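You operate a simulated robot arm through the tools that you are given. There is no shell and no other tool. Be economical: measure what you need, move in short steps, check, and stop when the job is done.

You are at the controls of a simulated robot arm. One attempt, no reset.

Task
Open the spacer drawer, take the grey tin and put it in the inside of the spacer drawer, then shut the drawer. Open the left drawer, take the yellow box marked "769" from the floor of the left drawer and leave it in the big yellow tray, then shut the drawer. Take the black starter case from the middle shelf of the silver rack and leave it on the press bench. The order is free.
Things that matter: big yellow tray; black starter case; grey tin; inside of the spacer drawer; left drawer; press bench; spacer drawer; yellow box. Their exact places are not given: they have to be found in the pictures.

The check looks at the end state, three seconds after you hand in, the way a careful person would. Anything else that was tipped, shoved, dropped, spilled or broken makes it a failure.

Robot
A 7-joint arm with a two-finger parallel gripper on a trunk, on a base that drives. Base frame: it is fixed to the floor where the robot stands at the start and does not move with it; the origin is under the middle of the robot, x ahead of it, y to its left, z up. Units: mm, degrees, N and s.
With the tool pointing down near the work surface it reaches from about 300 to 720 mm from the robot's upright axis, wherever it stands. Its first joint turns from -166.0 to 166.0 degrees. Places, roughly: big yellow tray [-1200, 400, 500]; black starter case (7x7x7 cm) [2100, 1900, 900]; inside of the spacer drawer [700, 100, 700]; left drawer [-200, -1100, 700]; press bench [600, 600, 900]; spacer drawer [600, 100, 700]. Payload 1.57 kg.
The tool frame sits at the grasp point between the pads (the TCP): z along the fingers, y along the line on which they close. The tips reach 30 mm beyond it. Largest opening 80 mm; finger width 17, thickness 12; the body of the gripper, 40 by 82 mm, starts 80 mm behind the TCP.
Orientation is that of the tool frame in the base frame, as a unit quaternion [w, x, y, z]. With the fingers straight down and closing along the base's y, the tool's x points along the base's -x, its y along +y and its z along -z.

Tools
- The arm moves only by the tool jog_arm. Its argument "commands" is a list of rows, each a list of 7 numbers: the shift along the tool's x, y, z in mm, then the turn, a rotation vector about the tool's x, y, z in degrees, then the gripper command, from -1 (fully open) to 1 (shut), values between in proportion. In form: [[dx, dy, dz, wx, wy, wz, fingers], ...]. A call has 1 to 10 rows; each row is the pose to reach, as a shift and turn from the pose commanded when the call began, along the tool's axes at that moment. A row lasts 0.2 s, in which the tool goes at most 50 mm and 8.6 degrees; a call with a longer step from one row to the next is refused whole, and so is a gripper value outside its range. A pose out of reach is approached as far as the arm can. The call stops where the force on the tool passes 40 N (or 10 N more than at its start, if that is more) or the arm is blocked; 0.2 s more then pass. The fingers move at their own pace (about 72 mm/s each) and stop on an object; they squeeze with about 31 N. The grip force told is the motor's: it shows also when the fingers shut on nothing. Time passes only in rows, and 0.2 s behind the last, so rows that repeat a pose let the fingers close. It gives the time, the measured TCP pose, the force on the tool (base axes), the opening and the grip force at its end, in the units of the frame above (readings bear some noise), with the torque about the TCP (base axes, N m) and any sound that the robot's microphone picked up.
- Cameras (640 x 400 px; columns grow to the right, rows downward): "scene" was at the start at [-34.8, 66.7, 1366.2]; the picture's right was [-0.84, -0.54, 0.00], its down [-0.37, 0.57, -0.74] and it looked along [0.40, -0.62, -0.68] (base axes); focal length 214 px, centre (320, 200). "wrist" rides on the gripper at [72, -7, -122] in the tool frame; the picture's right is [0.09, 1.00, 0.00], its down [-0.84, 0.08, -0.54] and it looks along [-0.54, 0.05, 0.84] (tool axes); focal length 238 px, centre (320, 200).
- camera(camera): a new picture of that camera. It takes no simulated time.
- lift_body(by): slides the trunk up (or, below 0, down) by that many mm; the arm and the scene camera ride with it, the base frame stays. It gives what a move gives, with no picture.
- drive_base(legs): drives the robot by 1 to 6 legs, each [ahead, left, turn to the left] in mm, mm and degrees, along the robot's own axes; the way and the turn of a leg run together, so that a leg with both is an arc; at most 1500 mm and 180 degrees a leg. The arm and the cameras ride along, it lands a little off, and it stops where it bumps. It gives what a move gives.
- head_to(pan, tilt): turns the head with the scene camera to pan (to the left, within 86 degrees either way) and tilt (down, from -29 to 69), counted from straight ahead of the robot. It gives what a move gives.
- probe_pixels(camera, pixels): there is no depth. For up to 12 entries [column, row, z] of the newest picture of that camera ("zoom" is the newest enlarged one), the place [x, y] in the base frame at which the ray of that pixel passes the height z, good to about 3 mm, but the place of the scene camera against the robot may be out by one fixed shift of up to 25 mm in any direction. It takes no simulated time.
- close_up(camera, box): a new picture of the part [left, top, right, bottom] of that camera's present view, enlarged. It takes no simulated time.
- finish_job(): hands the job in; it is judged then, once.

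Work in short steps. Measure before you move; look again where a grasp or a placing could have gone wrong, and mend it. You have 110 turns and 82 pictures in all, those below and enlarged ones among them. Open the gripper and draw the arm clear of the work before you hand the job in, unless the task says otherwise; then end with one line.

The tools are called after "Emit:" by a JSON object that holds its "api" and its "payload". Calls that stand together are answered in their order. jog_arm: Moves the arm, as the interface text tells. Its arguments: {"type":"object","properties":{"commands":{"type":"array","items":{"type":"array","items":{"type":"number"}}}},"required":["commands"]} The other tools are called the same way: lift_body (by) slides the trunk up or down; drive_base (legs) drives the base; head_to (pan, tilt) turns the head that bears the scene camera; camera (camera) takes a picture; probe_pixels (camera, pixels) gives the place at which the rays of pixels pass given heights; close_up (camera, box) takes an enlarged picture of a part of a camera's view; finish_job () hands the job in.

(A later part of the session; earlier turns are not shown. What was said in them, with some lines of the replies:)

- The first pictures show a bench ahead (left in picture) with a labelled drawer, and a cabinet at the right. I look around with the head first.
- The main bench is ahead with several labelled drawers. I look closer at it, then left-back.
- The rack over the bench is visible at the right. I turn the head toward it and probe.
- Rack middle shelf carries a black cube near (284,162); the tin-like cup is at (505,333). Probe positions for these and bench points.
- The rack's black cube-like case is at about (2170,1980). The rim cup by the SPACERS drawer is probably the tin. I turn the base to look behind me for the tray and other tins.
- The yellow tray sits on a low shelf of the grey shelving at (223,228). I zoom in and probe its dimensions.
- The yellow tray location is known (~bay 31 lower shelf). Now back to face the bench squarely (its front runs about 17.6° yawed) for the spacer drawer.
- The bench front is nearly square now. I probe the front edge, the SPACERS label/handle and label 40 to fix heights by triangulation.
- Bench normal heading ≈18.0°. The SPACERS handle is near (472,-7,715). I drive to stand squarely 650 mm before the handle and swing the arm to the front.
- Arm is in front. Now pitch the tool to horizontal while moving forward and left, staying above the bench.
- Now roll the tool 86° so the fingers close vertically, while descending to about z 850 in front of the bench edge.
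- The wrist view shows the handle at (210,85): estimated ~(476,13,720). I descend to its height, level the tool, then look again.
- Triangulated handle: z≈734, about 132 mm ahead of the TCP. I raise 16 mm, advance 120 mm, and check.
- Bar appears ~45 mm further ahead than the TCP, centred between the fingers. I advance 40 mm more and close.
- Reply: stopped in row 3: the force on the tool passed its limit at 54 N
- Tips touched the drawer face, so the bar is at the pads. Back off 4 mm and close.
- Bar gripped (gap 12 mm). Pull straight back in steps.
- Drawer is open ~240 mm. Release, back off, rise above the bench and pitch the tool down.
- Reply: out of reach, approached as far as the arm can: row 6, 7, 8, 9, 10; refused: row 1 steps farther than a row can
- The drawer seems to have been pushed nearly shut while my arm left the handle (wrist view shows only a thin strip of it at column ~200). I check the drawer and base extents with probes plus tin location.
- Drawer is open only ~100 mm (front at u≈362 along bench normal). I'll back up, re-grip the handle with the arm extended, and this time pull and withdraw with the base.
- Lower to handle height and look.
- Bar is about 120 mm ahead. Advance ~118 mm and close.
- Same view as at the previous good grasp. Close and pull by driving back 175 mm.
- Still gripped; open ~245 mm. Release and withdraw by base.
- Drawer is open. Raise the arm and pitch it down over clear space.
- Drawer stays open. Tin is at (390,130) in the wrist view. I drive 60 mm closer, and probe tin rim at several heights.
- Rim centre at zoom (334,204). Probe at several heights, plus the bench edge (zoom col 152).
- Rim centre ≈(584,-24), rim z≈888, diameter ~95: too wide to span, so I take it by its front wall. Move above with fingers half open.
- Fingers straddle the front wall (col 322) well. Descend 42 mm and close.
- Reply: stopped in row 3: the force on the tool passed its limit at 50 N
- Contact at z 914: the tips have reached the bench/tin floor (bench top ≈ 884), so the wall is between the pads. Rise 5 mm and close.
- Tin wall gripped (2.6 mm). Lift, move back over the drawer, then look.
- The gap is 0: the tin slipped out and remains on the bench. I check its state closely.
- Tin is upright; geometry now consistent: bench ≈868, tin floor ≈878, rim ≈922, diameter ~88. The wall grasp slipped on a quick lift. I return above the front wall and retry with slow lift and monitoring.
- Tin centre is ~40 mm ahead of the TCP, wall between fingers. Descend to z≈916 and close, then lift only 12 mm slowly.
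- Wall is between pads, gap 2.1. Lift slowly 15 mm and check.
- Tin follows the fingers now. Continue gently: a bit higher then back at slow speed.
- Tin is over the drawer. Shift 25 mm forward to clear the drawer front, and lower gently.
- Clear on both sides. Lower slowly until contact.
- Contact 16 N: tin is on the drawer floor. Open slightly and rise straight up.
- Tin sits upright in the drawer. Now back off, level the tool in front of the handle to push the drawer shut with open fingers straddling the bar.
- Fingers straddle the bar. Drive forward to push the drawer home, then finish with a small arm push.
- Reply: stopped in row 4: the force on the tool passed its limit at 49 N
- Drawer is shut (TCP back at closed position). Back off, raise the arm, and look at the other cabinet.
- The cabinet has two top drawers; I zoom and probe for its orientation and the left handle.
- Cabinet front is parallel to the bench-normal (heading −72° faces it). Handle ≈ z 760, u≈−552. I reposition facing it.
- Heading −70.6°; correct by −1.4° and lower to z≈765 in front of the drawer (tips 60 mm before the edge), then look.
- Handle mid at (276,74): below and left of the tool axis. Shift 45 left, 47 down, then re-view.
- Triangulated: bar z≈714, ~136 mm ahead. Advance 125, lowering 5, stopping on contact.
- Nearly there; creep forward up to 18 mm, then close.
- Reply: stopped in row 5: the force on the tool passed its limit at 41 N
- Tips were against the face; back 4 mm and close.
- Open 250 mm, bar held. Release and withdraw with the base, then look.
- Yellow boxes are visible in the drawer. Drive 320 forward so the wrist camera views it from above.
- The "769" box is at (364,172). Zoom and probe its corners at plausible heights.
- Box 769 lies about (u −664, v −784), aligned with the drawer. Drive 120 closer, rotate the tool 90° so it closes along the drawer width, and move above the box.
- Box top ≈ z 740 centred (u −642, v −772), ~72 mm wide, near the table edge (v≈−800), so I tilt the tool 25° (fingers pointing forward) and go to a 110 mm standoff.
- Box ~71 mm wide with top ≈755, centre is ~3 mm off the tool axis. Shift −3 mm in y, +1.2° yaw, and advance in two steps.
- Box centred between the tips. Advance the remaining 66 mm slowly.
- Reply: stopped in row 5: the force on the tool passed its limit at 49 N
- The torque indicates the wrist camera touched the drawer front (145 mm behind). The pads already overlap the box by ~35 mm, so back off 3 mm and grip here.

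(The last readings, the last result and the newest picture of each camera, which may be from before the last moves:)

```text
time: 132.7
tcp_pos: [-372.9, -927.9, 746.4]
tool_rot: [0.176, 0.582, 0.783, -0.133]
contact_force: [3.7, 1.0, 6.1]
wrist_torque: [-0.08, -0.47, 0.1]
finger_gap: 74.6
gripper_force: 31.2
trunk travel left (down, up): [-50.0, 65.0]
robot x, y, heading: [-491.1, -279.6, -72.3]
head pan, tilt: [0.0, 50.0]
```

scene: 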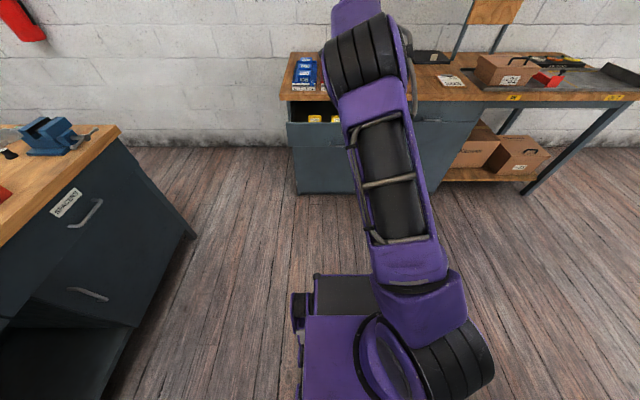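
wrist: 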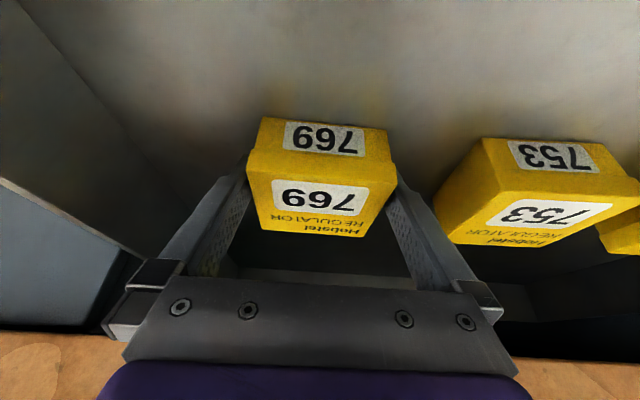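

Gripped (74.6 mm). Withdraw along the tool axis (up and back), clear of the table edge.

Emit:
{"api": "jog_arm", "payload": {"commands": [[0, 0, -8, 0, 0, 0, 1], [0, 0, -18, 0, 0, 0, 1], [0, 0, -32, 0, 0, 0, 1], [0, 0, -48, 0, 0, 0, 1], [0, 0, -66, 0, 0, 0, 1], [0, 0, -86, 0, 0, 0, 1], [0, 0, -110, 0, 0, 0, 1], [0, 0, -140, 0, 0, 0, 1], [0, 0, -170, 0, 0, 0, 1], [0, 0, -200, 0, 0, 0, 1]]}}

Emit:
{"api": "camera", "payload": {"camera": "wrist"}}

```text
time: 134.9
tcp_pos: [-397.4, -846.8, 926.6]
tool_rot: [0.176, 0.582, 0.783, -0.134]
contact_force: [-1.0, 0.1, -0.8]
wrist_torque: [0.01, -0.01, 0.0]
finger_gap: 74.6
gripper_force: 31.2
trunk travel left (down, up): [-50.0, 65.0]
robot x, y, heading: [-488.6, -279.9, -72.0]
head pan, tilt: [0.0, 50.0]
```

```text
18 pictures are left
```

wrist: 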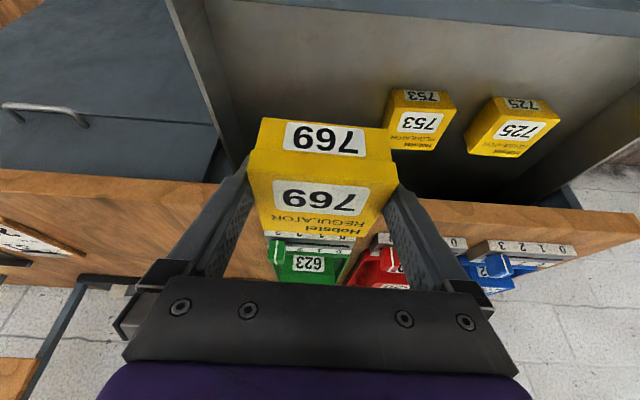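

Box held. Leave the drawer open for now; drive toward the shelving with the yellow tray (keeping away from it when turning), then view it.

Emit:
{"api": "drive_base", "payload": {"legs": [[-350, 0, 0], [-517, 430, 0], [0, 0, -90]]}}

Emit:
{"api": "head_to", "payload": {"pan": 12, "tilt": 45}}

Emit:
{"api": "camera", "payload": {"camera": "scene"}}

```text
time: 145.4
tcp_pos: [-905.3, 583.4, 924.7]
tool_rot: [0.031, 0.964, 0.144, -0.22]
contact_force: [-0.7, 1.0, -1.6]
wrist_torque: [0.0, 0.02, 0.0]
finger_gap: 74.7
gripper_force: 31.0
trunk travel left (down, up): [-50.0, 65.0]
robot x, y, heading: [-339.6, 681.0, -162.0]
head pan, tilt: [0.0, 50.0]
```

```text
time: 146.2
tcp_pos: [-905.4, 584.0, 925.2]
tool_rot: [0.03, 0.964, 0.144, -0.219]
contact_force: [-0.4, -0.4, -1.1]
wrist_torque: [-0.01, -0.04, -0.03]
finger_gap: 74.8
gripper_force: 31.1
trunk travel left (down, up): [-50.0, 65.0]
robot x, y, heading: [-339.4, 679.8, -162.1]
head pan, tilt: [12.0, 45.0]
```

```text
17 pictures are left
```

scene: 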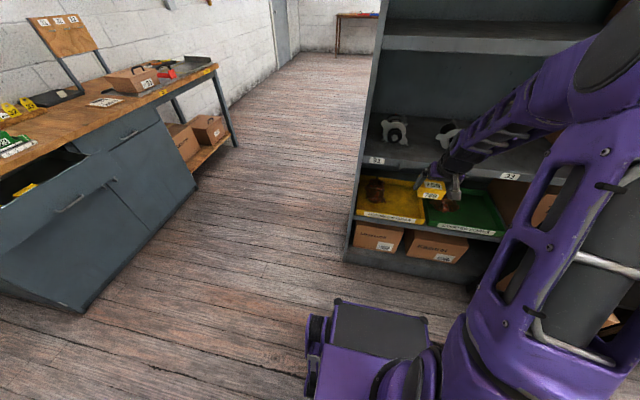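

The yellow tray is on the shelf at (390,200), with a core at its left rear. Zoom and probe.

Emit:
{"api": "close_up", "payload": {"camera": "scene", "box": [340, 130, 500, 230]}}

Emit:
{"api": "probe_pixels", "payload": {"camera": "scene", "pixels": [[357, 214, 500], [424, 223, 500], [358, 212, 520], [418, 190, 500], [368, 156, 750], [368, 163, 720], [520, 178, 720], [352, 222, 450], [347, 262, 60]]}}

```text
4.00 times, centred on (420, 180) of scene
```

zoom: 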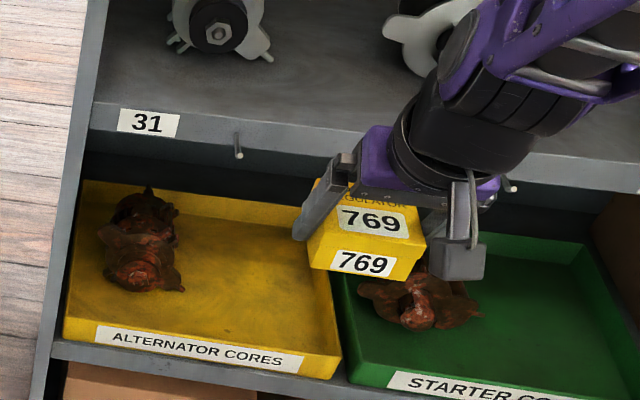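

```text
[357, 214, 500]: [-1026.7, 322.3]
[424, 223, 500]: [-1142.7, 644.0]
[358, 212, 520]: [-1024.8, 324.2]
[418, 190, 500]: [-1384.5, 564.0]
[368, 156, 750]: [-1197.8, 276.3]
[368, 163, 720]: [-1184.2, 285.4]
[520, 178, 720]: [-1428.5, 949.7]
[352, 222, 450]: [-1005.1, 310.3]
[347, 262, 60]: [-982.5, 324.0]
```

Tray: front edge at u≈−880, v 626–968, lip ~z 500-520; shelf above ≈ z 800. I drive closer (staying in front of the shelf) and lower the box to z≈620.

Emit:
{"api": "drive_base", "payload": {"legs": [[110, -25, 0]]}}

Emit:
{"api": "jog_arm", "payload": {"commands": [[12.8, 0, 27.6, 0, 0, 0, 1], [25.6, 0, 55.2, 0, 0, 0, 1], [38.4, 0, 82.8, 0, 0, 0, 1], [51.2, 0, 110.4, 0, 0, 0, 1], [64, 0, 138, 0, 0, 0, 1], [76.8, 0, 165.6, 0, 0, 0, 1], [89.6, 0, 193.2, 0, 0, 0, 1], [102.4, 0, 220.8, 0, 0, 0, 1], [115.2, 0, 248.4, 0, 0, 0, 1], [128, 0, 276, 0, 0, 0, 1]]}}

Emit:
{"api": "camera", "payload": {"camera": "wrist"}}

```text
time: 147.4
tcp_pos: [-1017.2, 572.8, 925.3]
tool_rot: [0.03, 0.964, 0.144, -0.22]
contact_force: [0.4, 0.3, -1.0]
wrist_torque: [-0.01, 0.02, -0.02]
finger_gap: 74.5
gripper_force: 31.4
trunk travel left (down, up): [-50.0, 65.0]
robot x, y, heading: [-452.2, 669.0, -162.0]
head pan, tilt: [12.0, 45.0]
```

```text
time: 149.6
tcp_pos: [-1019.6, 575.1, 620.7]
tool_rot: [0.03, 0.965, 0.143, -0.219]
contact_force: [-0.1, 0.2, -1.2]
wrist_torque: [0.02, 0.0, 0.0]
finger_gap: 74.8
gripper_force: 31.5
trunk travel left (down, up): [-50.0, 65.0]
robot x, y, heading: [-450.7, 667.6, -162.0]
head pan, tilt: [12.0, 45.0]
```

```text
15 pictures are left
```

wrist: 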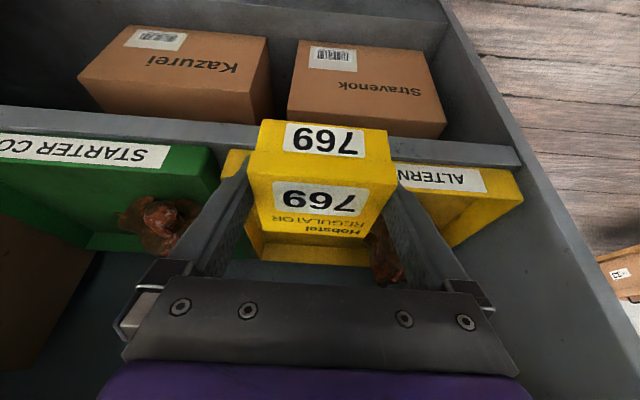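

Emit:
{"api": "probe_pixels", "payload": {"camera": "wrist", "pixels": [[225, 152, 500], [522, 198, 500], [225, 152, 480], [522, 198, 480], [500, 150, 460], [60, 112, 460], [385, 250, 500], [375, 245, 520], [300, 265, 500], [160, 150, 500]]}}

```text
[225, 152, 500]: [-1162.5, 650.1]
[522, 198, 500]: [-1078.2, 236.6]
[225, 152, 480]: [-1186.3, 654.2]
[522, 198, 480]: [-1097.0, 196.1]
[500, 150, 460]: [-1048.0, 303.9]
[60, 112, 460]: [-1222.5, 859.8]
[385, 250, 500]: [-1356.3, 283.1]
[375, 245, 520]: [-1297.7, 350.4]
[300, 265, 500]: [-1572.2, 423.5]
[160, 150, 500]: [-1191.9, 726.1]
```

Tray lip ≈520, front u≈−882; box is lined up at v≈864 within the free right half. Tilt 20° further to pass under the shelf above, and move in 146 mm.

Emit:
{"api": "jog_arm", "payload": {"commands": [[0, 0, 0, 0, -7, 0, 1], [0, 0, 0, 0, -14, 0, 1], [0, 0, 0, 0, -20, 0, 1], [-27, 0, 13, 0, -20, 0, 1], [-54, 0, 26, 0, -20, 0, 1], [-81, 0, 39, 0, -20, 0, 1], [-108, 0, 51, 0, -20, 0, 1], [-132, 0, 62, 0, -20, 0, 1], [-132, 0, 62, 0, -20, 0, 1]]}}

Emit:
{"api": "camera", "payload": {"camera": "wrist"}}

```text
time: 151.6
tcp_pos: [-1159.4, 530.9, 623.1]
tool_rot: [0.055, 0.912, 0.136, -0.383]
contact_force: [0.4, 0.3, 0.3]
wrist_torque: [0.03, 0.05, 0.01]
finger_gap: 74.6
gripper_force: 31.1
trunk travel left (down, up): [-50.0, 65.0]
robot x, y, heading: [-452.5, 671.6, -161.8]
head pan, tilt: [12.0, 45.0]
```

```text
14 pictures are left
```

wrist: 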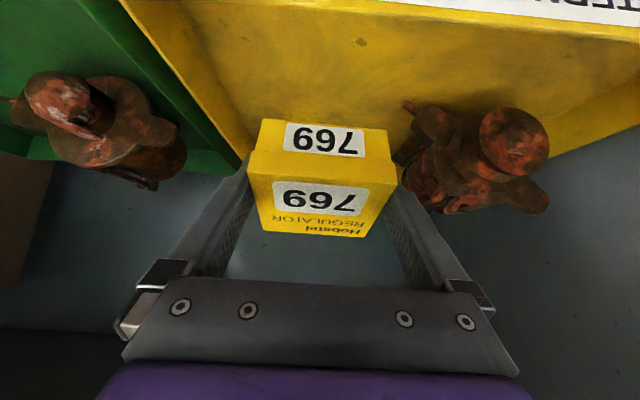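

Position good (u −937, v 865). Lower 60, untilt 20°, shift 6 mm toward tray middle, then descend to contact.

Emit:
{"api": "jog_arm", "payload": {"commands": [[14, 2, 14, 0, 0, 0, 1], [28, 4, 28, 0, 0, 0, 1], [42, 6, 42, 0, 0, 0, 1], [42, 6, 42, 0, 7, 0, 1], [42, 6, 42, 0, 14, 0, 1], [42, 6, 42, 0, 20, 0, 1], [42, 6, 42, 0, 20, 0, 1]]}}

Emit:
{"api": "camera", "payload": {"camera": "wrist"}}

```text
time: 153.2
tcp_pos: [-1159.0, 525.9, 562.6]
tool_rot: [0.031, 0.965, 0.143, -0.219]
contact_force: [0.2, 0.1, -1.4]
wrist_torque: [-0.02, 0.0, 0.03]
finger_gap: 74.6
gripper_force: 31.2
trunk travel left (down, up): [-50.0, 65.0]
robot x, y, heading: [-455.5, 664.4, -162.1]
head pan, tilt: [12.0, 45.0]
```

```text
13 pictures are left
```

wrist: 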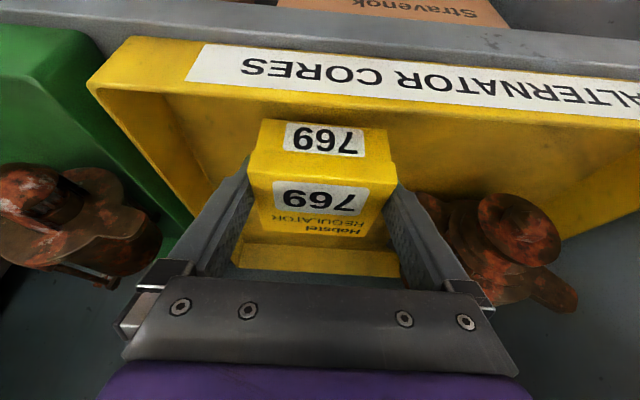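

Box is inside the tray outline. Descend slowly to contact.

Emit:
{"api": "jog_arm", "payload": {"commands": [[2.5, 0, 5.4, 0, 0, 0, 1], [5, 0, 10.9, 0, 0, 0, 1], [7.6, 0, 16.3, 0, 0, 0, 1], [10, 0, 21.7, 0, 0, 0, 1], [12.6, 0, 27.2, 0, 0, 0, 1], [15, 0, 32.6, 0, 0, 0, 1], [17.6, 0, 38, 0, 0, 0, 1], [20, 0, 43.5, 0, 0, 0, 1], [22.7, 0, 49, 0, 0, 0, 1], [25.2, 0, 54.4, 0, 0, 0, 1]]}}

```text
time: 154.6
tcp_pos: [-1165.8, 524.8, 536.6]
tool_rot: [0.031, 0.963, 0.143, -0.226]
contact_force: [0.4, -0.1, 13.3]
wrist_torque: [-0.11, -0.42, 0.02]
finger_gap: 74.4
gripper_force: 30.6
trunk travel left (down, up): [-50.0, 65.0]
robot x, y, heading: [-453.0, 670.5, -161.9]
head pan, tilt: [12.0, 45.0]
stopped in row 7: the force on the tool passed its limit at 58 N (the readings are from after the stop); the commanded pose is now the measured one
```

Box bottom is on the tray floor. Open and withdraw along the tool axis.

Emit:
{"api": "jog_arm", "payload": {"commands": [[0, 0, 0, 0, 0, 0, 0], [0, 0, 0, 0, 0, 0, -1], [0, 0, 0, 0, 0, 0, -1], [0, 0, -10, 0, 0, 0, -1], [0, 0, -25, 0, 0, 0, -1], [0, 0, -50, 0, 0, 0, -1], [0, 0, -85, 0, 0, 0, -1], [0, 0, -125, 0, 0, 0, -1], [0, 0, -165, 0, 0, 0, -1], [0, 0, -205, 0, 0, 0, -1]]}}

Emit:
{"api": "camera", "payload": {"camera": "wrist"}}

```text
time: 156.8
tcp_pos: [-1078.0, 549.9, 716.7]
tool_rot: [0.031, 0.964, 0.142, -0.222]
contact_force: [-0.3, 0.5, 0.0]
wrist_torque: [-0.01, 0.01, -0.01]
finger_gap: 79.9
gripper_force: 0.1
trunk travel left (down, up): [-50.0, 65.0]
robot x, y, heading: [-454.9, 666.1, -162.2]
head pan, tilt: [12.0, 45.0]
```

```text
12 pictures are left
```

wrist: 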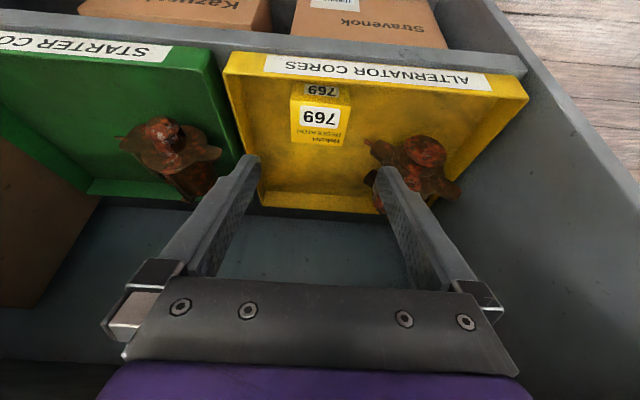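

Box 769 sits upright in the tray. Back out and drive to the open left drawer; then pitch the closed gripper horizontal to push it shut.

Emit:
{"api": "drive_base", "payload": {"legs": [[-200, 0, 0], [0, 0, 90], [600, -391, 0]]}}

Emit:
{"api": "jog_arm", "payload": {"commands": [[0, 0, 0, 0, -8.4, 0, 1], [0, 0, -5, 0, -16.8, 0, 1], [0, 0, -10, 0, -25.2, 0, 1], [0, 0, -15, 0, -33.6, 0, 1], [0, 0, -20, 0, -42, 0, 1], [0, 0, -25, 0, -50.4, 0, 1], [0, 0, -30, 0, -58.8, 0, 1], [0, 0, -35, 0, -65, 0, 1], [-20, 0, -44, 0, -65, 0, 1]]}}

Emit:
{"api": "camera", "payload": {"camera": "wrist"}}

```text
time: 166.2
tcp_pos: [-333.8, -585.8, 716.9]
tool_rot: [0.179, 0.581, 0.782, -0.136]
contact_force: [-0.5, 0.5, 0.0]
wrist_torque: [-0.04, 0.05, 0.01]
finger_gap: 79.8
gripper_force: 0.0
trunk travel left (down, up): [-50.0, 65.0]
robot x, y, heading: [-448.8, 41.8, -72.1]
head pan, tilt: [12.0, 45.0]
```

```text
time: 168.2
tcp_pos: [-335.4, -584.0, 763.8]
tool_rot: [0.571, 0.417, 0.563, -0.428]
contact_force: [-0.3, 0.6, 0.4]
wrist_torque: [0.04, 0.01, -0.03]
finger_gap: 0.0
gripper_force: 21.5
trunk travel left (down, up): [-50.0, 65.0]
robot x, y, heading: [-450.5, 42.0, -72.1]
head pan, tilt: [12.0, 45.0]
```

```text
11 pictures are left
```

wrist: 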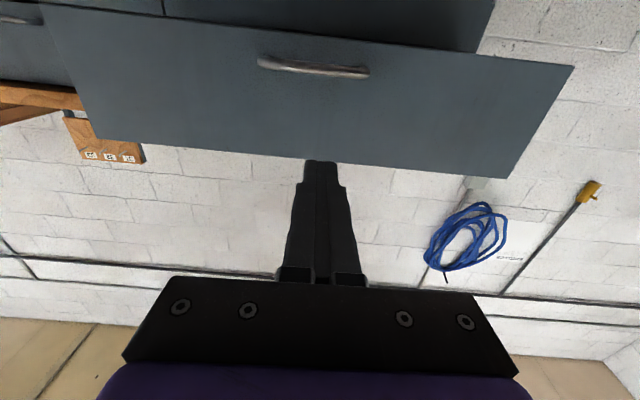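

Fingertips will meet the drawer face above the handle at ~(320,123). Drive forward to push it shut, finishing with the arm.

Emit:
{"api": "drive_base", "payload": {"legs": [[140, 0, 0], [100, 0, 0], [110, 0, 0]]}}

Emit:
{"api": "jog_arm", "payload": {"commands": [[0, 0, 8, 0, 0, 0, 1], [0, 0, 16, 0, 0, 0, 1], [0, 0, 24, 0, 0, 0, 1], [0, 0, 32, 0, 0, 0, 1], [0, 0, 40, 0, 0, 0, 1], [0, 0, 46, 0, 0, 0, 1]]}}

```text
time: 171.1
tcp_pos: [-225.2, -917.6, 765.0]
tool_rot: [0.572, 0.417, 0.563, -0.428]
contact_force: [0.0, -0.2, -0.4]
wrist_torque: [0.0, 0.02, 0.03]
finger_gap: 0.0
gripper_force: 21.1
trunk travel left (down, up): [-50.0, 65.0]
robot x, y, heading: [-342.9, -292.9, -72.1]
head pan, tilt: [12.0, 45.0]
```

```text
time: 172.1
tcp_pos: [-218.7, -941.3, 764.7]
tool_rot: [0.572, 0.417, 0.563, -0.427]
contact_force: [-5.4, 21.4, 12.5]
wrist_torque: [-0.19, -0.17, 0.18]
finger_gap: 0.0
gripper_force: 21.5
trunk travel left (down, up): [-50.0, 65.0]
robot x, y, heading: [-341.4, -291.5, -72.1]
head pan, tilt: [12.0, 45.0]
stopped in row 4: the force on the tool passed its limit at 54 N (the readings are from after the stop); the commanded pose is now the measured one
```

Left drawer is shut (face at its closed position). Now retreat, raise and re-tilt the arm, and drive around the bench's left end toward the silver rack.

Emit:
{"api": "drive_base", "payload": {"legs": [[-330, 0, 0]]}}

Emit:
{"api": "jog_arm", "payload": {"commands": [[-35, 0, -10, 0, 8, 0, -1], [-70, 0, -20, 0, 16, 0, -1], [-105, 0, -30, 0, 24, 0, -1], [-140, 0, -40, 0, 32, 0, -1], [-175, 0, -50, 0, 40, 0, -1], [-210, 0, -60, 0, 48, 0, -1], [-245, 0, -70, 0, 56, 0, -1], [-280, 0, -80, 0, 64, 0, -1], [-315, 0, -90, 0, 65, 0, -1], [-340, 0, -100, 0, 65, 0, -1]]}}

Emit:
{"api": "drive_base", "payload": {"legs": [[0, 0, 90], [0, 800, 0], [0, 790, 0], [1000, 0, 0], [900, 0, 0], [0, -350, 0]]}}

Emit:
{"api": "head_to", "payload": {"pan": 0, "tilt": 35}}

Emit:
{"api": "camera", "payload": {"camera": "scene"}}

```text
time: 174.3
tcp_pos: [-319.2, -630.2, 761.8]
tool_rot: [0.571, 0.418, 0.565, -0.425]
contact_force: [0.5, 0.8, 0.6]
wrist_torque: [-0.01, -0.03, 0.02]
finger_gap: 0.0
gripper_force: 20.9
trunk travel left (down, up): [-50.0, 65.0]
robot x, y, heading: [-441.5, 19.1, -71.7]
head pan, tilt: [12.0, 45.0]
```

```text
time: 176.5
tcp_pos: [-348.0, -529.3, 1102.6]
tool_rot: [0.178, 0.581, 0.783, -0.135]
contact_force: [-0.1, -0.3, -0.6]
wrist_torque: [0.01, 0.02, 0.04]
finger_gap: 80.1
gripper_force: 0.1
trunk travel left (down, up): [-50.0, 65.0]
robot x, y, heading: [-444.7, 21.3, -71.9]
head pan, tilt: [12.0, 45.0]
```

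```text
time: 191.1
tcp_pos: [-210.3, 1047.9, 1102.1]
tool_rot: [0.219, -0.157, 0.962, 0.035]
contact_force: [0.1, -0.6, 0.2]
wrist_torque: [-0.01, 0.01, 0.0]
finger_gap: 79.9
gripper_force: 0.1
trunk travel left (down, up): [-50.0, 65.0]
robot x, y, heading: [-753.3, 938.2, 19.5]
head pan, tilt: [12.0, 45.0]
stopped in leg 3: the robot was blocked; the commanded pose is now the measured one
```

```text
time: 191.8
tcp_pos: [-209.9, 1048.6, 1102.6]
tool_rot: [0.221, -0.156, 0.962, 0.035]
contact_force: [-0.2, -0.6, 0.3]
wrist_torque: [0.02, 0.01, 0.0]
finger_gap: 80.1
gripper_force: 0.1
trunk travel left (down, up): [-50.0, 65.0]
robot x, y, heading: [-756.7, 938.5, 19.6]
head pan, tilt: [0.0, 35.0]
```

```text
10 pictures are left
```

scene: 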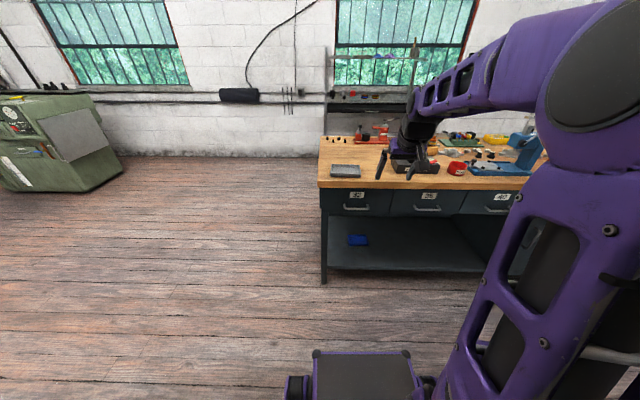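

The base bumped something on the left (the black stand, at u≈−430). I step off it, move ahead closer to the bench, then continue round. First I check the stand.

Emit:
{"api": "drive_base", "payload": {"legs": [[10, -60, -1.5], [330, 0, 0], [0, 650, 0], [900, 0, 0], [700, 0, 0], [0, -300, 0]]}}

Emit:
{"api": "camera", "payload": {"camera": "scene"}}

```text
time: 212.0
tcp_pos: [1544.9, 1911.9, 1102.5]
tool_rot: [0.221, -0.148, 0.963, 0.033]
contact_force: [0.7, -0.3, 0.5]
wrist_torque: [0.02, 0.01, 0.0]
finger_gap: 79.8
gripper_force: 0.1
trunk travel left (down, up): [-50.0, 65.0]
robot x, y, heading: [1002.6, 1809.4, 18.6]
head pan, tilt: [0.0, 35.0]
```

```text
9 pictures are left
```

scene: 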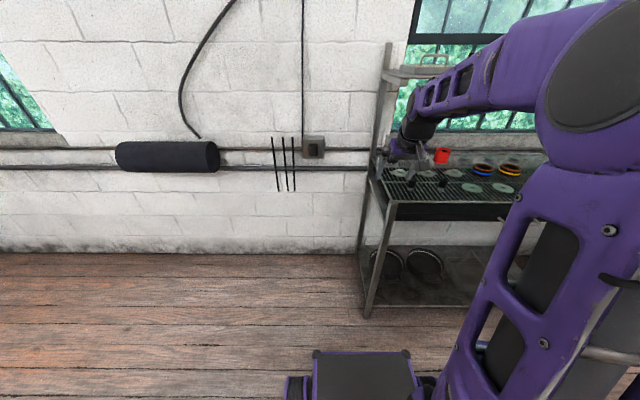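

Rack is near now, ahead-right. Zoom on the middle shelf.

Emit:
{"api": "close_up", "payload": {"camera": "scene", "box": [360, 120, 520, 220]}}

Emit:
{"api": "probe_pixels", "payload": {"camera": "scene", "pixels": [[393, 201, 870], [365, 314, 0], [441, 162, 870], [371, 160, 870], [441, 149, 940]]}}

```text
4.00 times, centred on (440, 170) of scene
```

zoom: 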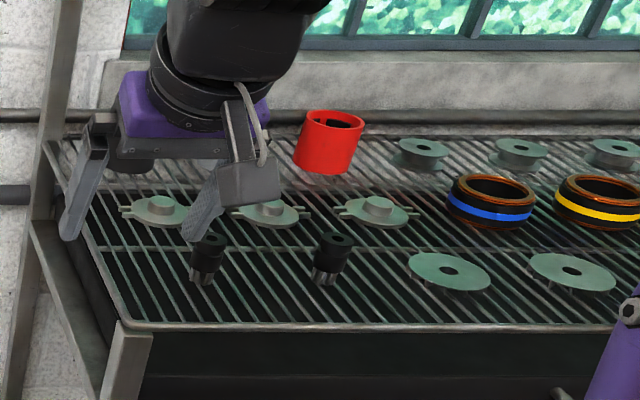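

```text
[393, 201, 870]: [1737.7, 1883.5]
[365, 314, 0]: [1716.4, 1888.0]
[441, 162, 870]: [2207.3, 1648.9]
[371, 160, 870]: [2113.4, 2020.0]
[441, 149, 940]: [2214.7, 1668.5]
```

Rack front edge u≈2238; the case should be near u≈2600, v≈1150. Drive closer with arm high above the shelf and look with the wrist camera.

Emit:
{"api": "drive_base", "payload": {"legs": [[0, -188, -0.6], [270, 0, 0]]}}

Emit:
{"api": "camera", "payload": {"camera": "wrist"}}

```text
time: 215.9
tcp_pos: [1861.2, 1808.9, 1102.1]
tool_rot: [0.221, -0.142, 0.964, 0.031]
contact_force: [-0.1, -0.2, 0.2]
wrist_torque: [-0.03, -0.01, -0.01]
finger_gap: 80.1
gripper_force: 0.0
trunk travel left (down, up): [-50.0, 65.0]
robot x, y, heading: [1313.5, 1710.9, 17.8]
head pan, tilt: [0.0, 35.0]
```

```text
7 pictures are left
```

wrist: 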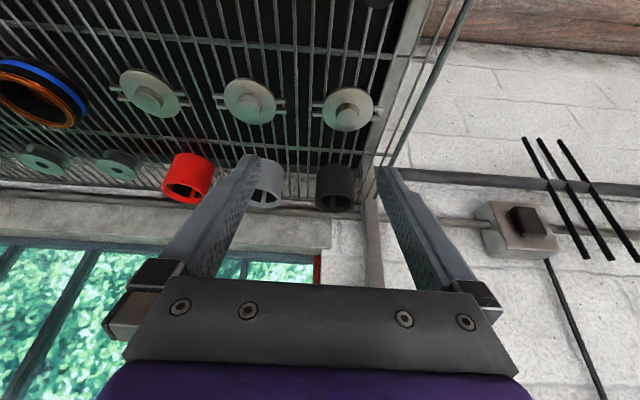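

The black case is at (335,187), aligned between the fingers. Probe base and top.

Emit:
{"api": "probe_pixels", "payload": {"camera": "wrist", "pixels": [[335, 167, 870], [335, 203, 940], [317, 190, 910], [355, 190, 910], [335, 187, 910], [268, 187, 910], [398, 100, 870], [347, 110, 890], [335, 167, 890], [335, 203, 960]]}}

Emit:
{"api": "close_up", "payload": {"camera": "wrist", "box": [240, 130, 400, 230]}}

```text
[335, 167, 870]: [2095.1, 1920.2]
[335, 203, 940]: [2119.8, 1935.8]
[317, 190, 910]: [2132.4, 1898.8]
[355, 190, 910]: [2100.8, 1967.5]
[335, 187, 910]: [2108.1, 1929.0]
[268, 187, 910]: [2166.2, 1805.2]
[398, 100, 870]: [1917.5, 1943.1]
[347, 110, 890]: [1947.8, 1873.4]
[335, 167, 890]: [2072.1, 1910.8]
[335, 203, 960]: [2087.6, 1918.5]
```

```text
4.00 times, centred on (320, 180) of wrist
```

zoom: 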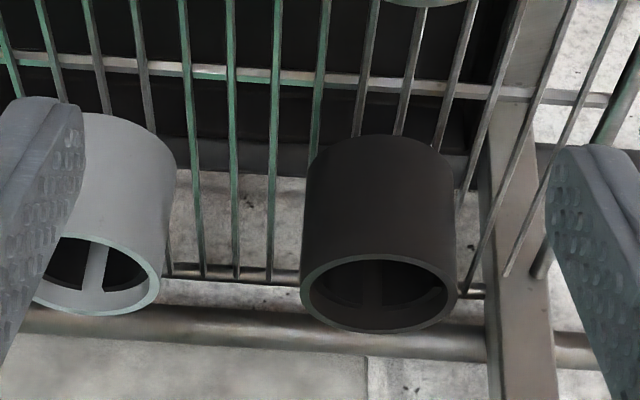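

Case: rim z≈928, shelf ≈858, centre ≈ (2137,1941). I drive 30 mm closer, tilt to 45°, and go to a pre-grasp 120 mm short along the tool axis.

Emit:
{"api": "drive_base", "payload": {"legs": [[30, 0, 0]]}}

Emit:
{"api": "jog_arm", "payload": {"commands": [[-17, 7, 26, 0, -3, 0, -1], [-34, 13, 52, 0, -6, 0, -1], [-51, 20, 79, 0, -9, 0, -1], [-69, 27, 106, 0, -12, 0, -1], [-86, 34, 132, 0, -15, 0, -1], [-103, 40, 159, 0, -18, 0, -1], [-120, 47, 185, 0, -20, 0, -1], [-120, 47, 185, 0, -20, 0, -1]]}}

Emit:
{"api": "camera", "payload": {"camera": "wrist"}}

```text
time: 216.8
tcp_pos: [1890.2, 1818.7, 1103.2]
tool_rot: [0.221, -0.142, 0.964, 0.032]
contact_force: [-0.4, -0.7, 0.0]
wrist_torque: [-0.01, 0.04, 0.01]
finger_gap: 79.9
gripper_force: 0.0
trunk travel left (down, up): [-50.0, 65.0]
robot x, y, heading: [1341.7, 1721.0, 17.8]
head pan, tilt: [0.0, 35.0]
```

```text
time: 218.6
tcp_pos: [2056.7, 1915.1, 989.0]
tool_rot: [0.385, -0.134, 0.911, 0.055]
contact_force: [0.5, -1.6, -0.4]
wrist_torque: [0.02, -0.06, -0.04]
finger_gap: 80.1
gripper_force: 0.1
trunk travel left (down, up): [-50.0, 65.0]
robot x, y, heading: [1341.2, 1722.4, 17.6]
head pan, tilt: [0.0, 35.0]
```

```text
5 pictures are left
```

wrist: 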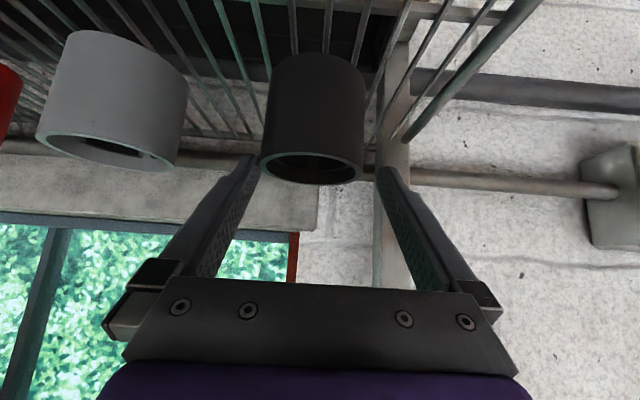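

Width and two-view triangulation both put the rim at z≈970, centre ~u 2560 (shelf ≈900), 6 mm off in y. I shift −5.5 in y and move down over the case to grip ~25 mm below the rim.

Emit:
{"api": "jog_arm", "payload": {"commands": [[0, -5.5, 0, 0, 0, 0, -1], [6, -5.5, 10, 0, 0, 0, -1], [12, -5.5, 20, 0, 0, 0, -1], [18, -5.5, 30, 0, 0, 0, -1], [24, -5.5, 40, 0, 0, 0, -1], [24, -5.5, 40, 0, 0, 0, 1], [24, -5.5, 40, 0, 0, 0, 1], [24, -5.5, 40, 0, 0, 0, 1]]}}

Emit:
{"api": "camera", "payload": {"camera": "wrist"}}

```text
time: 220.4
tcp_pos: [2070.2, 1914.4, 943.8]
tool_rot: [0.384, -0.134, 0.912, 0.055]
contact_force: [0.8, -1.3, 0.1]
wrist_torque: [0.08, 0.1, 0.0]
finger_gap: 67.2
gripper_force: 30.9
trunk travel left (down, up): [-50.0, 65.0]
robot x, y, heading: [1344.2, 1722.8, 17.5]
head pan, tilt: [0.0, 35.0]
```

```text
4 pictures are left
```

wrist: 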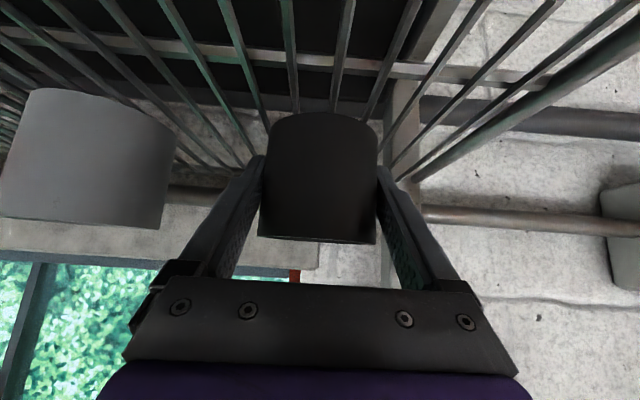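

Case gripped (67 mm). Lift vertically 130 mm, back away, and drive round to the bench's left end, then look.

Emit:
{"api": "jog_arm", "payload": {"commands": [[-4, 0, -4, 0, 0, 0, 1], [-10, 0, -10, 0, 0, 0, 1], [-20, 0, -20, 0, 0, 0, 1], [-32, 0, -32, 0, 0, 0, 1], [-46, 0, -46, 0, 0, 0, 1], [-60, 0, -60, 0, 0, 0, 1], [-74, 0, -74, 0, 0, 0, 1], [-88, 0, -88, 0, 0, 0, 1]]}}

Emit:
{"api": "drive_base", "payload": {"legs": [[-300, 0, 0.5], [0, 680, 0], [0, 0, -90], [0, -834, 0]]}}

Emit:
{"api": "head_to", "payload": {"pan": 0, "tilt": 45}}

Emit:
{"api": "camera", "payload": {"camera": "scene"}}

```text
time: 222.2
tcp_pos: [2068.1, 1914.8, 1066.7]
tool_rot: [0.384, -0.135, 0.912, 0.056]
contact_force: [0.5, -0.1, -7.1]
wrist_torque: [-0.01, 0.03, -0.01]
finger_gap: 67.8
gripper_force: 30.6
trunk travel left (down, up): [-50.0, 65.0]
robot x, y, heading: [1338.6, 1726.8, 17.6]
head pan, tilt: [0.0, 35.0]
```

```text
time: 242.8
tcp_pos: [235.8, 1295.6, 1066.2]
tool_rot: [0.311, 0.55, 0.74, -0.232]
contact_force: [0.4, -0.9, -5.5]
wrist_torque: [0.01, 0.01, -0.03]
finger_gap: 67.1
gripper_force: 31.1
trunk travel left (down, up): [-50.0, 65.0]
robot x, y, heading: [45.4, 2022.3, -72.1]
head pan, tilt: [0.0, 35.0]
```

```text
time: 243.5
tcp_pos: [236.0, 1295.8, 1066.4]
tool_rot: [0.312, 0.549, 0.74, -0.232]
contact_force: [0.3, 0.3, -6.7]
wrist_torque: [0.03, -0.02, -0.02]
finger_gap: 67.3
gripper_force: 30.9
trunk travel left (down, up): [-50.0, 65.0]
robot x, y, heading: [47.6, 2019.4, -72.1]
head pan, tilt: [0.0, 45.0]
```

```text
3 pictures are left
```

scene: 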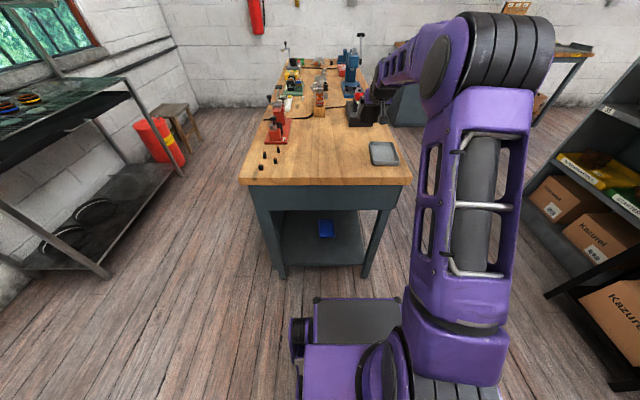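

Free bench area is around (320,155). Probe bench end corners, the grey tray and the spot.

Emit:
{"api": "probe_pixels", "payload": {"camera": "scene", "pixels": [[240, 183, 870], [411, 183, 870], [320, 158, 870], [372, 165, 875], [370, 143, 875], [277, 160, 875], [285, 143, 875], [350, 125, 875], [320, 118, 875]]}}

Emit:
{"api": "close_up", "payload": {"camera": "scene", "box": [230, 80, 430, 205]}}

```text
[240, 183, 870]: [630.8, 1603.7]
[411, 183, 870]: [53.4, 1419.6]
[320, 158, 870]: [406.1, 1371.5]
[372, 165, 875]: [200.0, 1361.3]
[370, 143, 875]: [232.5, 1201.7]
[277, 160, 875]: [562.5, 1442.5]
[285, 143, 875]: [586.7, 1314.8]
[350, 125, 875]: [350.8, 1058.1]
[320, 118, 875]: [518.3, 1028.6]
```

```text
3.20 times, centred on (330, 142) of scene
```

zoom: 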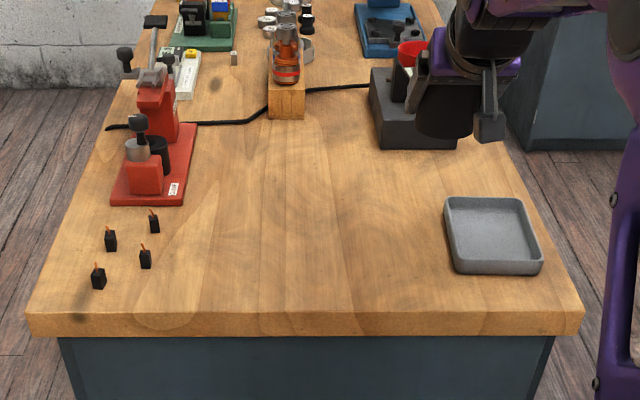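

Clear area u≈620–980 near v 1160–1200. Drive 175 left so the case is over its middle, then lower to just above the bench.

Emit:
{"api": "drive_base", "payload": {"legs": [[0, 175, 0]]}}

Emit:
{"api": "jog_arm", "payload": {"commands": [[14, 0, 14, 0, 0, 0, 1], [28, 0, 28, 0, 0, 0, 1], [42, 0, 42, 0, 0, 0, 1], [56, 0, 56, 0, 0, 0, 1], [68, 0, 68, 0, 0, 0, 1], [78, 0, 78, 0, 0, 0, 1], [84, 0, 84, 0, 0, 0, 1]]}}

Emit:
{"api": "jog_arm", "payload": {"commands": [[2, 0, 2, 0, 0, 0, 1], [4.5, 0, 4.5, 0, 0, 0, 1], [7, 0, 7, 0, 0, 0, 1], [9.5, 0, 9.5, 0, 0, 0, 1], [12, 0, 12, 0, 0, 0, 1], [14.5, 0, 14.5, 0, 0, 0, 1], [17, 0, 17, 0, 0, 0, 1], [20, 0, 20, 0, 0, 0, 1], [23, 0, 23, 0, 0, 0, 1], [26, 0, 26, 0, 0, 0, 1]]}}

```text
time: 245.8
tcp_pos: [403.5, 1348.1, 1066.0]
tool_rot: [0.311, 0.549, 0.74, -0.232]
contact_force: [-0.7, -1.5, -6.6]
wrist_torque: [0.03, 0.01, 0.01]
finger_gap: 67.2
gripper_force: 31.4
trunk travel left (down, up): [-50.0, 65.0]
robot x, y, heading: [209.8, 2073.6, -72.5]
head pan, tilt: [0.0, 45.0]
```

```text
time: 247.4
tcp_pos: [402.0, 1348.1, 947.5]
tool_rot: [0.31, 0.55, 0.74, -0.233]
contact_force: [0.6, -0.7, -6.5]
wrist_torque: [0.0, 0.02, 0.01]
finger_gap: 67.2
gripper_force: 31.4
trunk travel left (down, up): [-50.0, 65.0]
robot x, y, heading: [212.5, 2074.7, -72.4]
head pan, tilt: [0.0, 45.0]
```

```text
time: 249.7
tcp_pos: [402.5, 1346.0, 912.1]
tool_rot: [0.311, 0.549, 0.739, -0.234]
contact_force: [-0.9, 1.5, 2.9]
wrist_torque: [0.39, -0.03, 0.05]
finger_gap: 67.3
gripper_force: 30.4
trunk travel left (down, up): [-50.0, 65.0]
robot x, y, heading: [213.1, 2074.8, -72.3]
head pan, tilt: [0.0, 45.0]
```

Force changed by ~9 N: the case has reached the bench. Press 1–2 mm, open, and withdraw along the tool axis.

Emit:
{"api": "jog_arm", "payload": {"commands": [[1, 0, 1, 0, 0, 0, 1], [1, 0, 1, 0, 0, 0, 0.5], [1, 0, 1, 0, 0, 0, -1], [1, 0, 1, 0, 0, 0, -1], [0, 0, -5, 0, 0, 0, -1], [0, 0, -20, 0, 0, 0, -1], [0, 0, -45, 0, 0, 0, -1], [0, 0, -80, 0, 0, 0, -1], [0, 0, -120, 0, 0, 0, -1], [0, 0, -160, 0, 0, 0, -1]]}}

Emit:
{"api": "camera", "payload": {"camera": "wrist"}}

```text
time: 251.8
tcp_pos: [370.3, 1456.6, 1022.4]
tool_rot: [0.311, 0.549, 0.74, -0.232]
contact_force: [-0.2, -0.7, -0.5]
wrist_torque: [0.0, -0.03, 0.0]
finger_gap: 80.1
gripper_force: 0.0
trunk travel left (down, up): [-50.0, 65.0]
robot x, y, heading: [212.5, 2071.8, -72.5]
head pan, tilt: [0.0, 45.0]
```

```text
1 pictures are left
```

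wrist: 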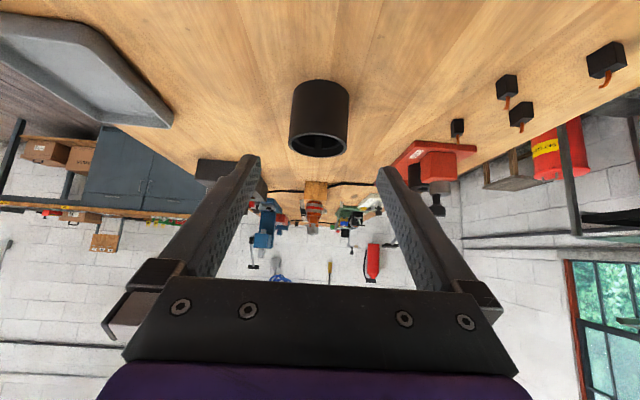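

The case stands upright on the bench. Back off and use the last picture to check the shelving/black stand.

Emit:
{"api": "drive_base", "payload": {"legs": [[-200, 0, 0]]}}

Emit:
{"api": "head_to", "payload": {"pan": -45, "tilt": 30}}

Emit:
{"api": "camera", "payload": {"camera": "scene"}}

```text
time: 253.4
tcp_pos: [310.8, 1645.7, 1022.3]
tool_rot: [0.311, 0.549, 0.74, -0.233]
contact_force: [0.5, -0.4, -0.4]
wrist_torque: [0.01, -0.03, 0.01]
finger_gap: 80.0
gripper_force: 0.2
trunk travel left (down, up): [-50.0, 65.0]
robot x, y, heading: [151.2, 2271.1, -72.4]
head pan, tilt: [0.0, 45.0]
```

```text
time: 254.6
tcp_pos: [310.4, 1645.7, 1023.3]
tool_rot: [0.311, 0.549, 0.74, -0.233]
contact_force: [-0.3, -0.3, 0.1]
wrist_torque: [0.02, 0.01, 0.02]
finger_gap: 80.4
gripper_force: 0.0
trunk travel left (down, up): [-50.0, 65.0]
robot x, y, heading: [151.1, 2263.4, -72.2]
head pan, tilt: [-45.0, 30.0]
```

```text
0 pictures are left
```

scene: 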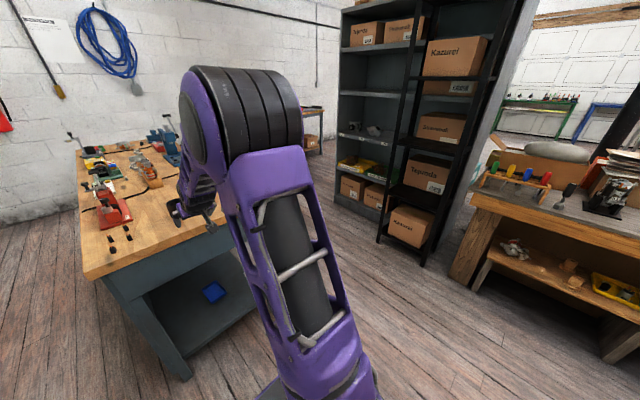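

The shelving and the black stand are upright with their boxes in place. The gripper is open and clear of the work, so I hand in.

Emit:
{"api": "finish_job", "payload": {}}

```text
The job is handed in.
```

I handed the job in: the grey tin is in the spacer drawer and that drawer is shut, box 769 is in the big yellow tray and the left drawer is shut, and the black starter case stands on the press bench. On the way my base bumped something on its left, probably the black stand by the shelving; the last picture shows it upright with its boxes in place. I judged both drawers shut from the arm's stopping point rather than from a picture.
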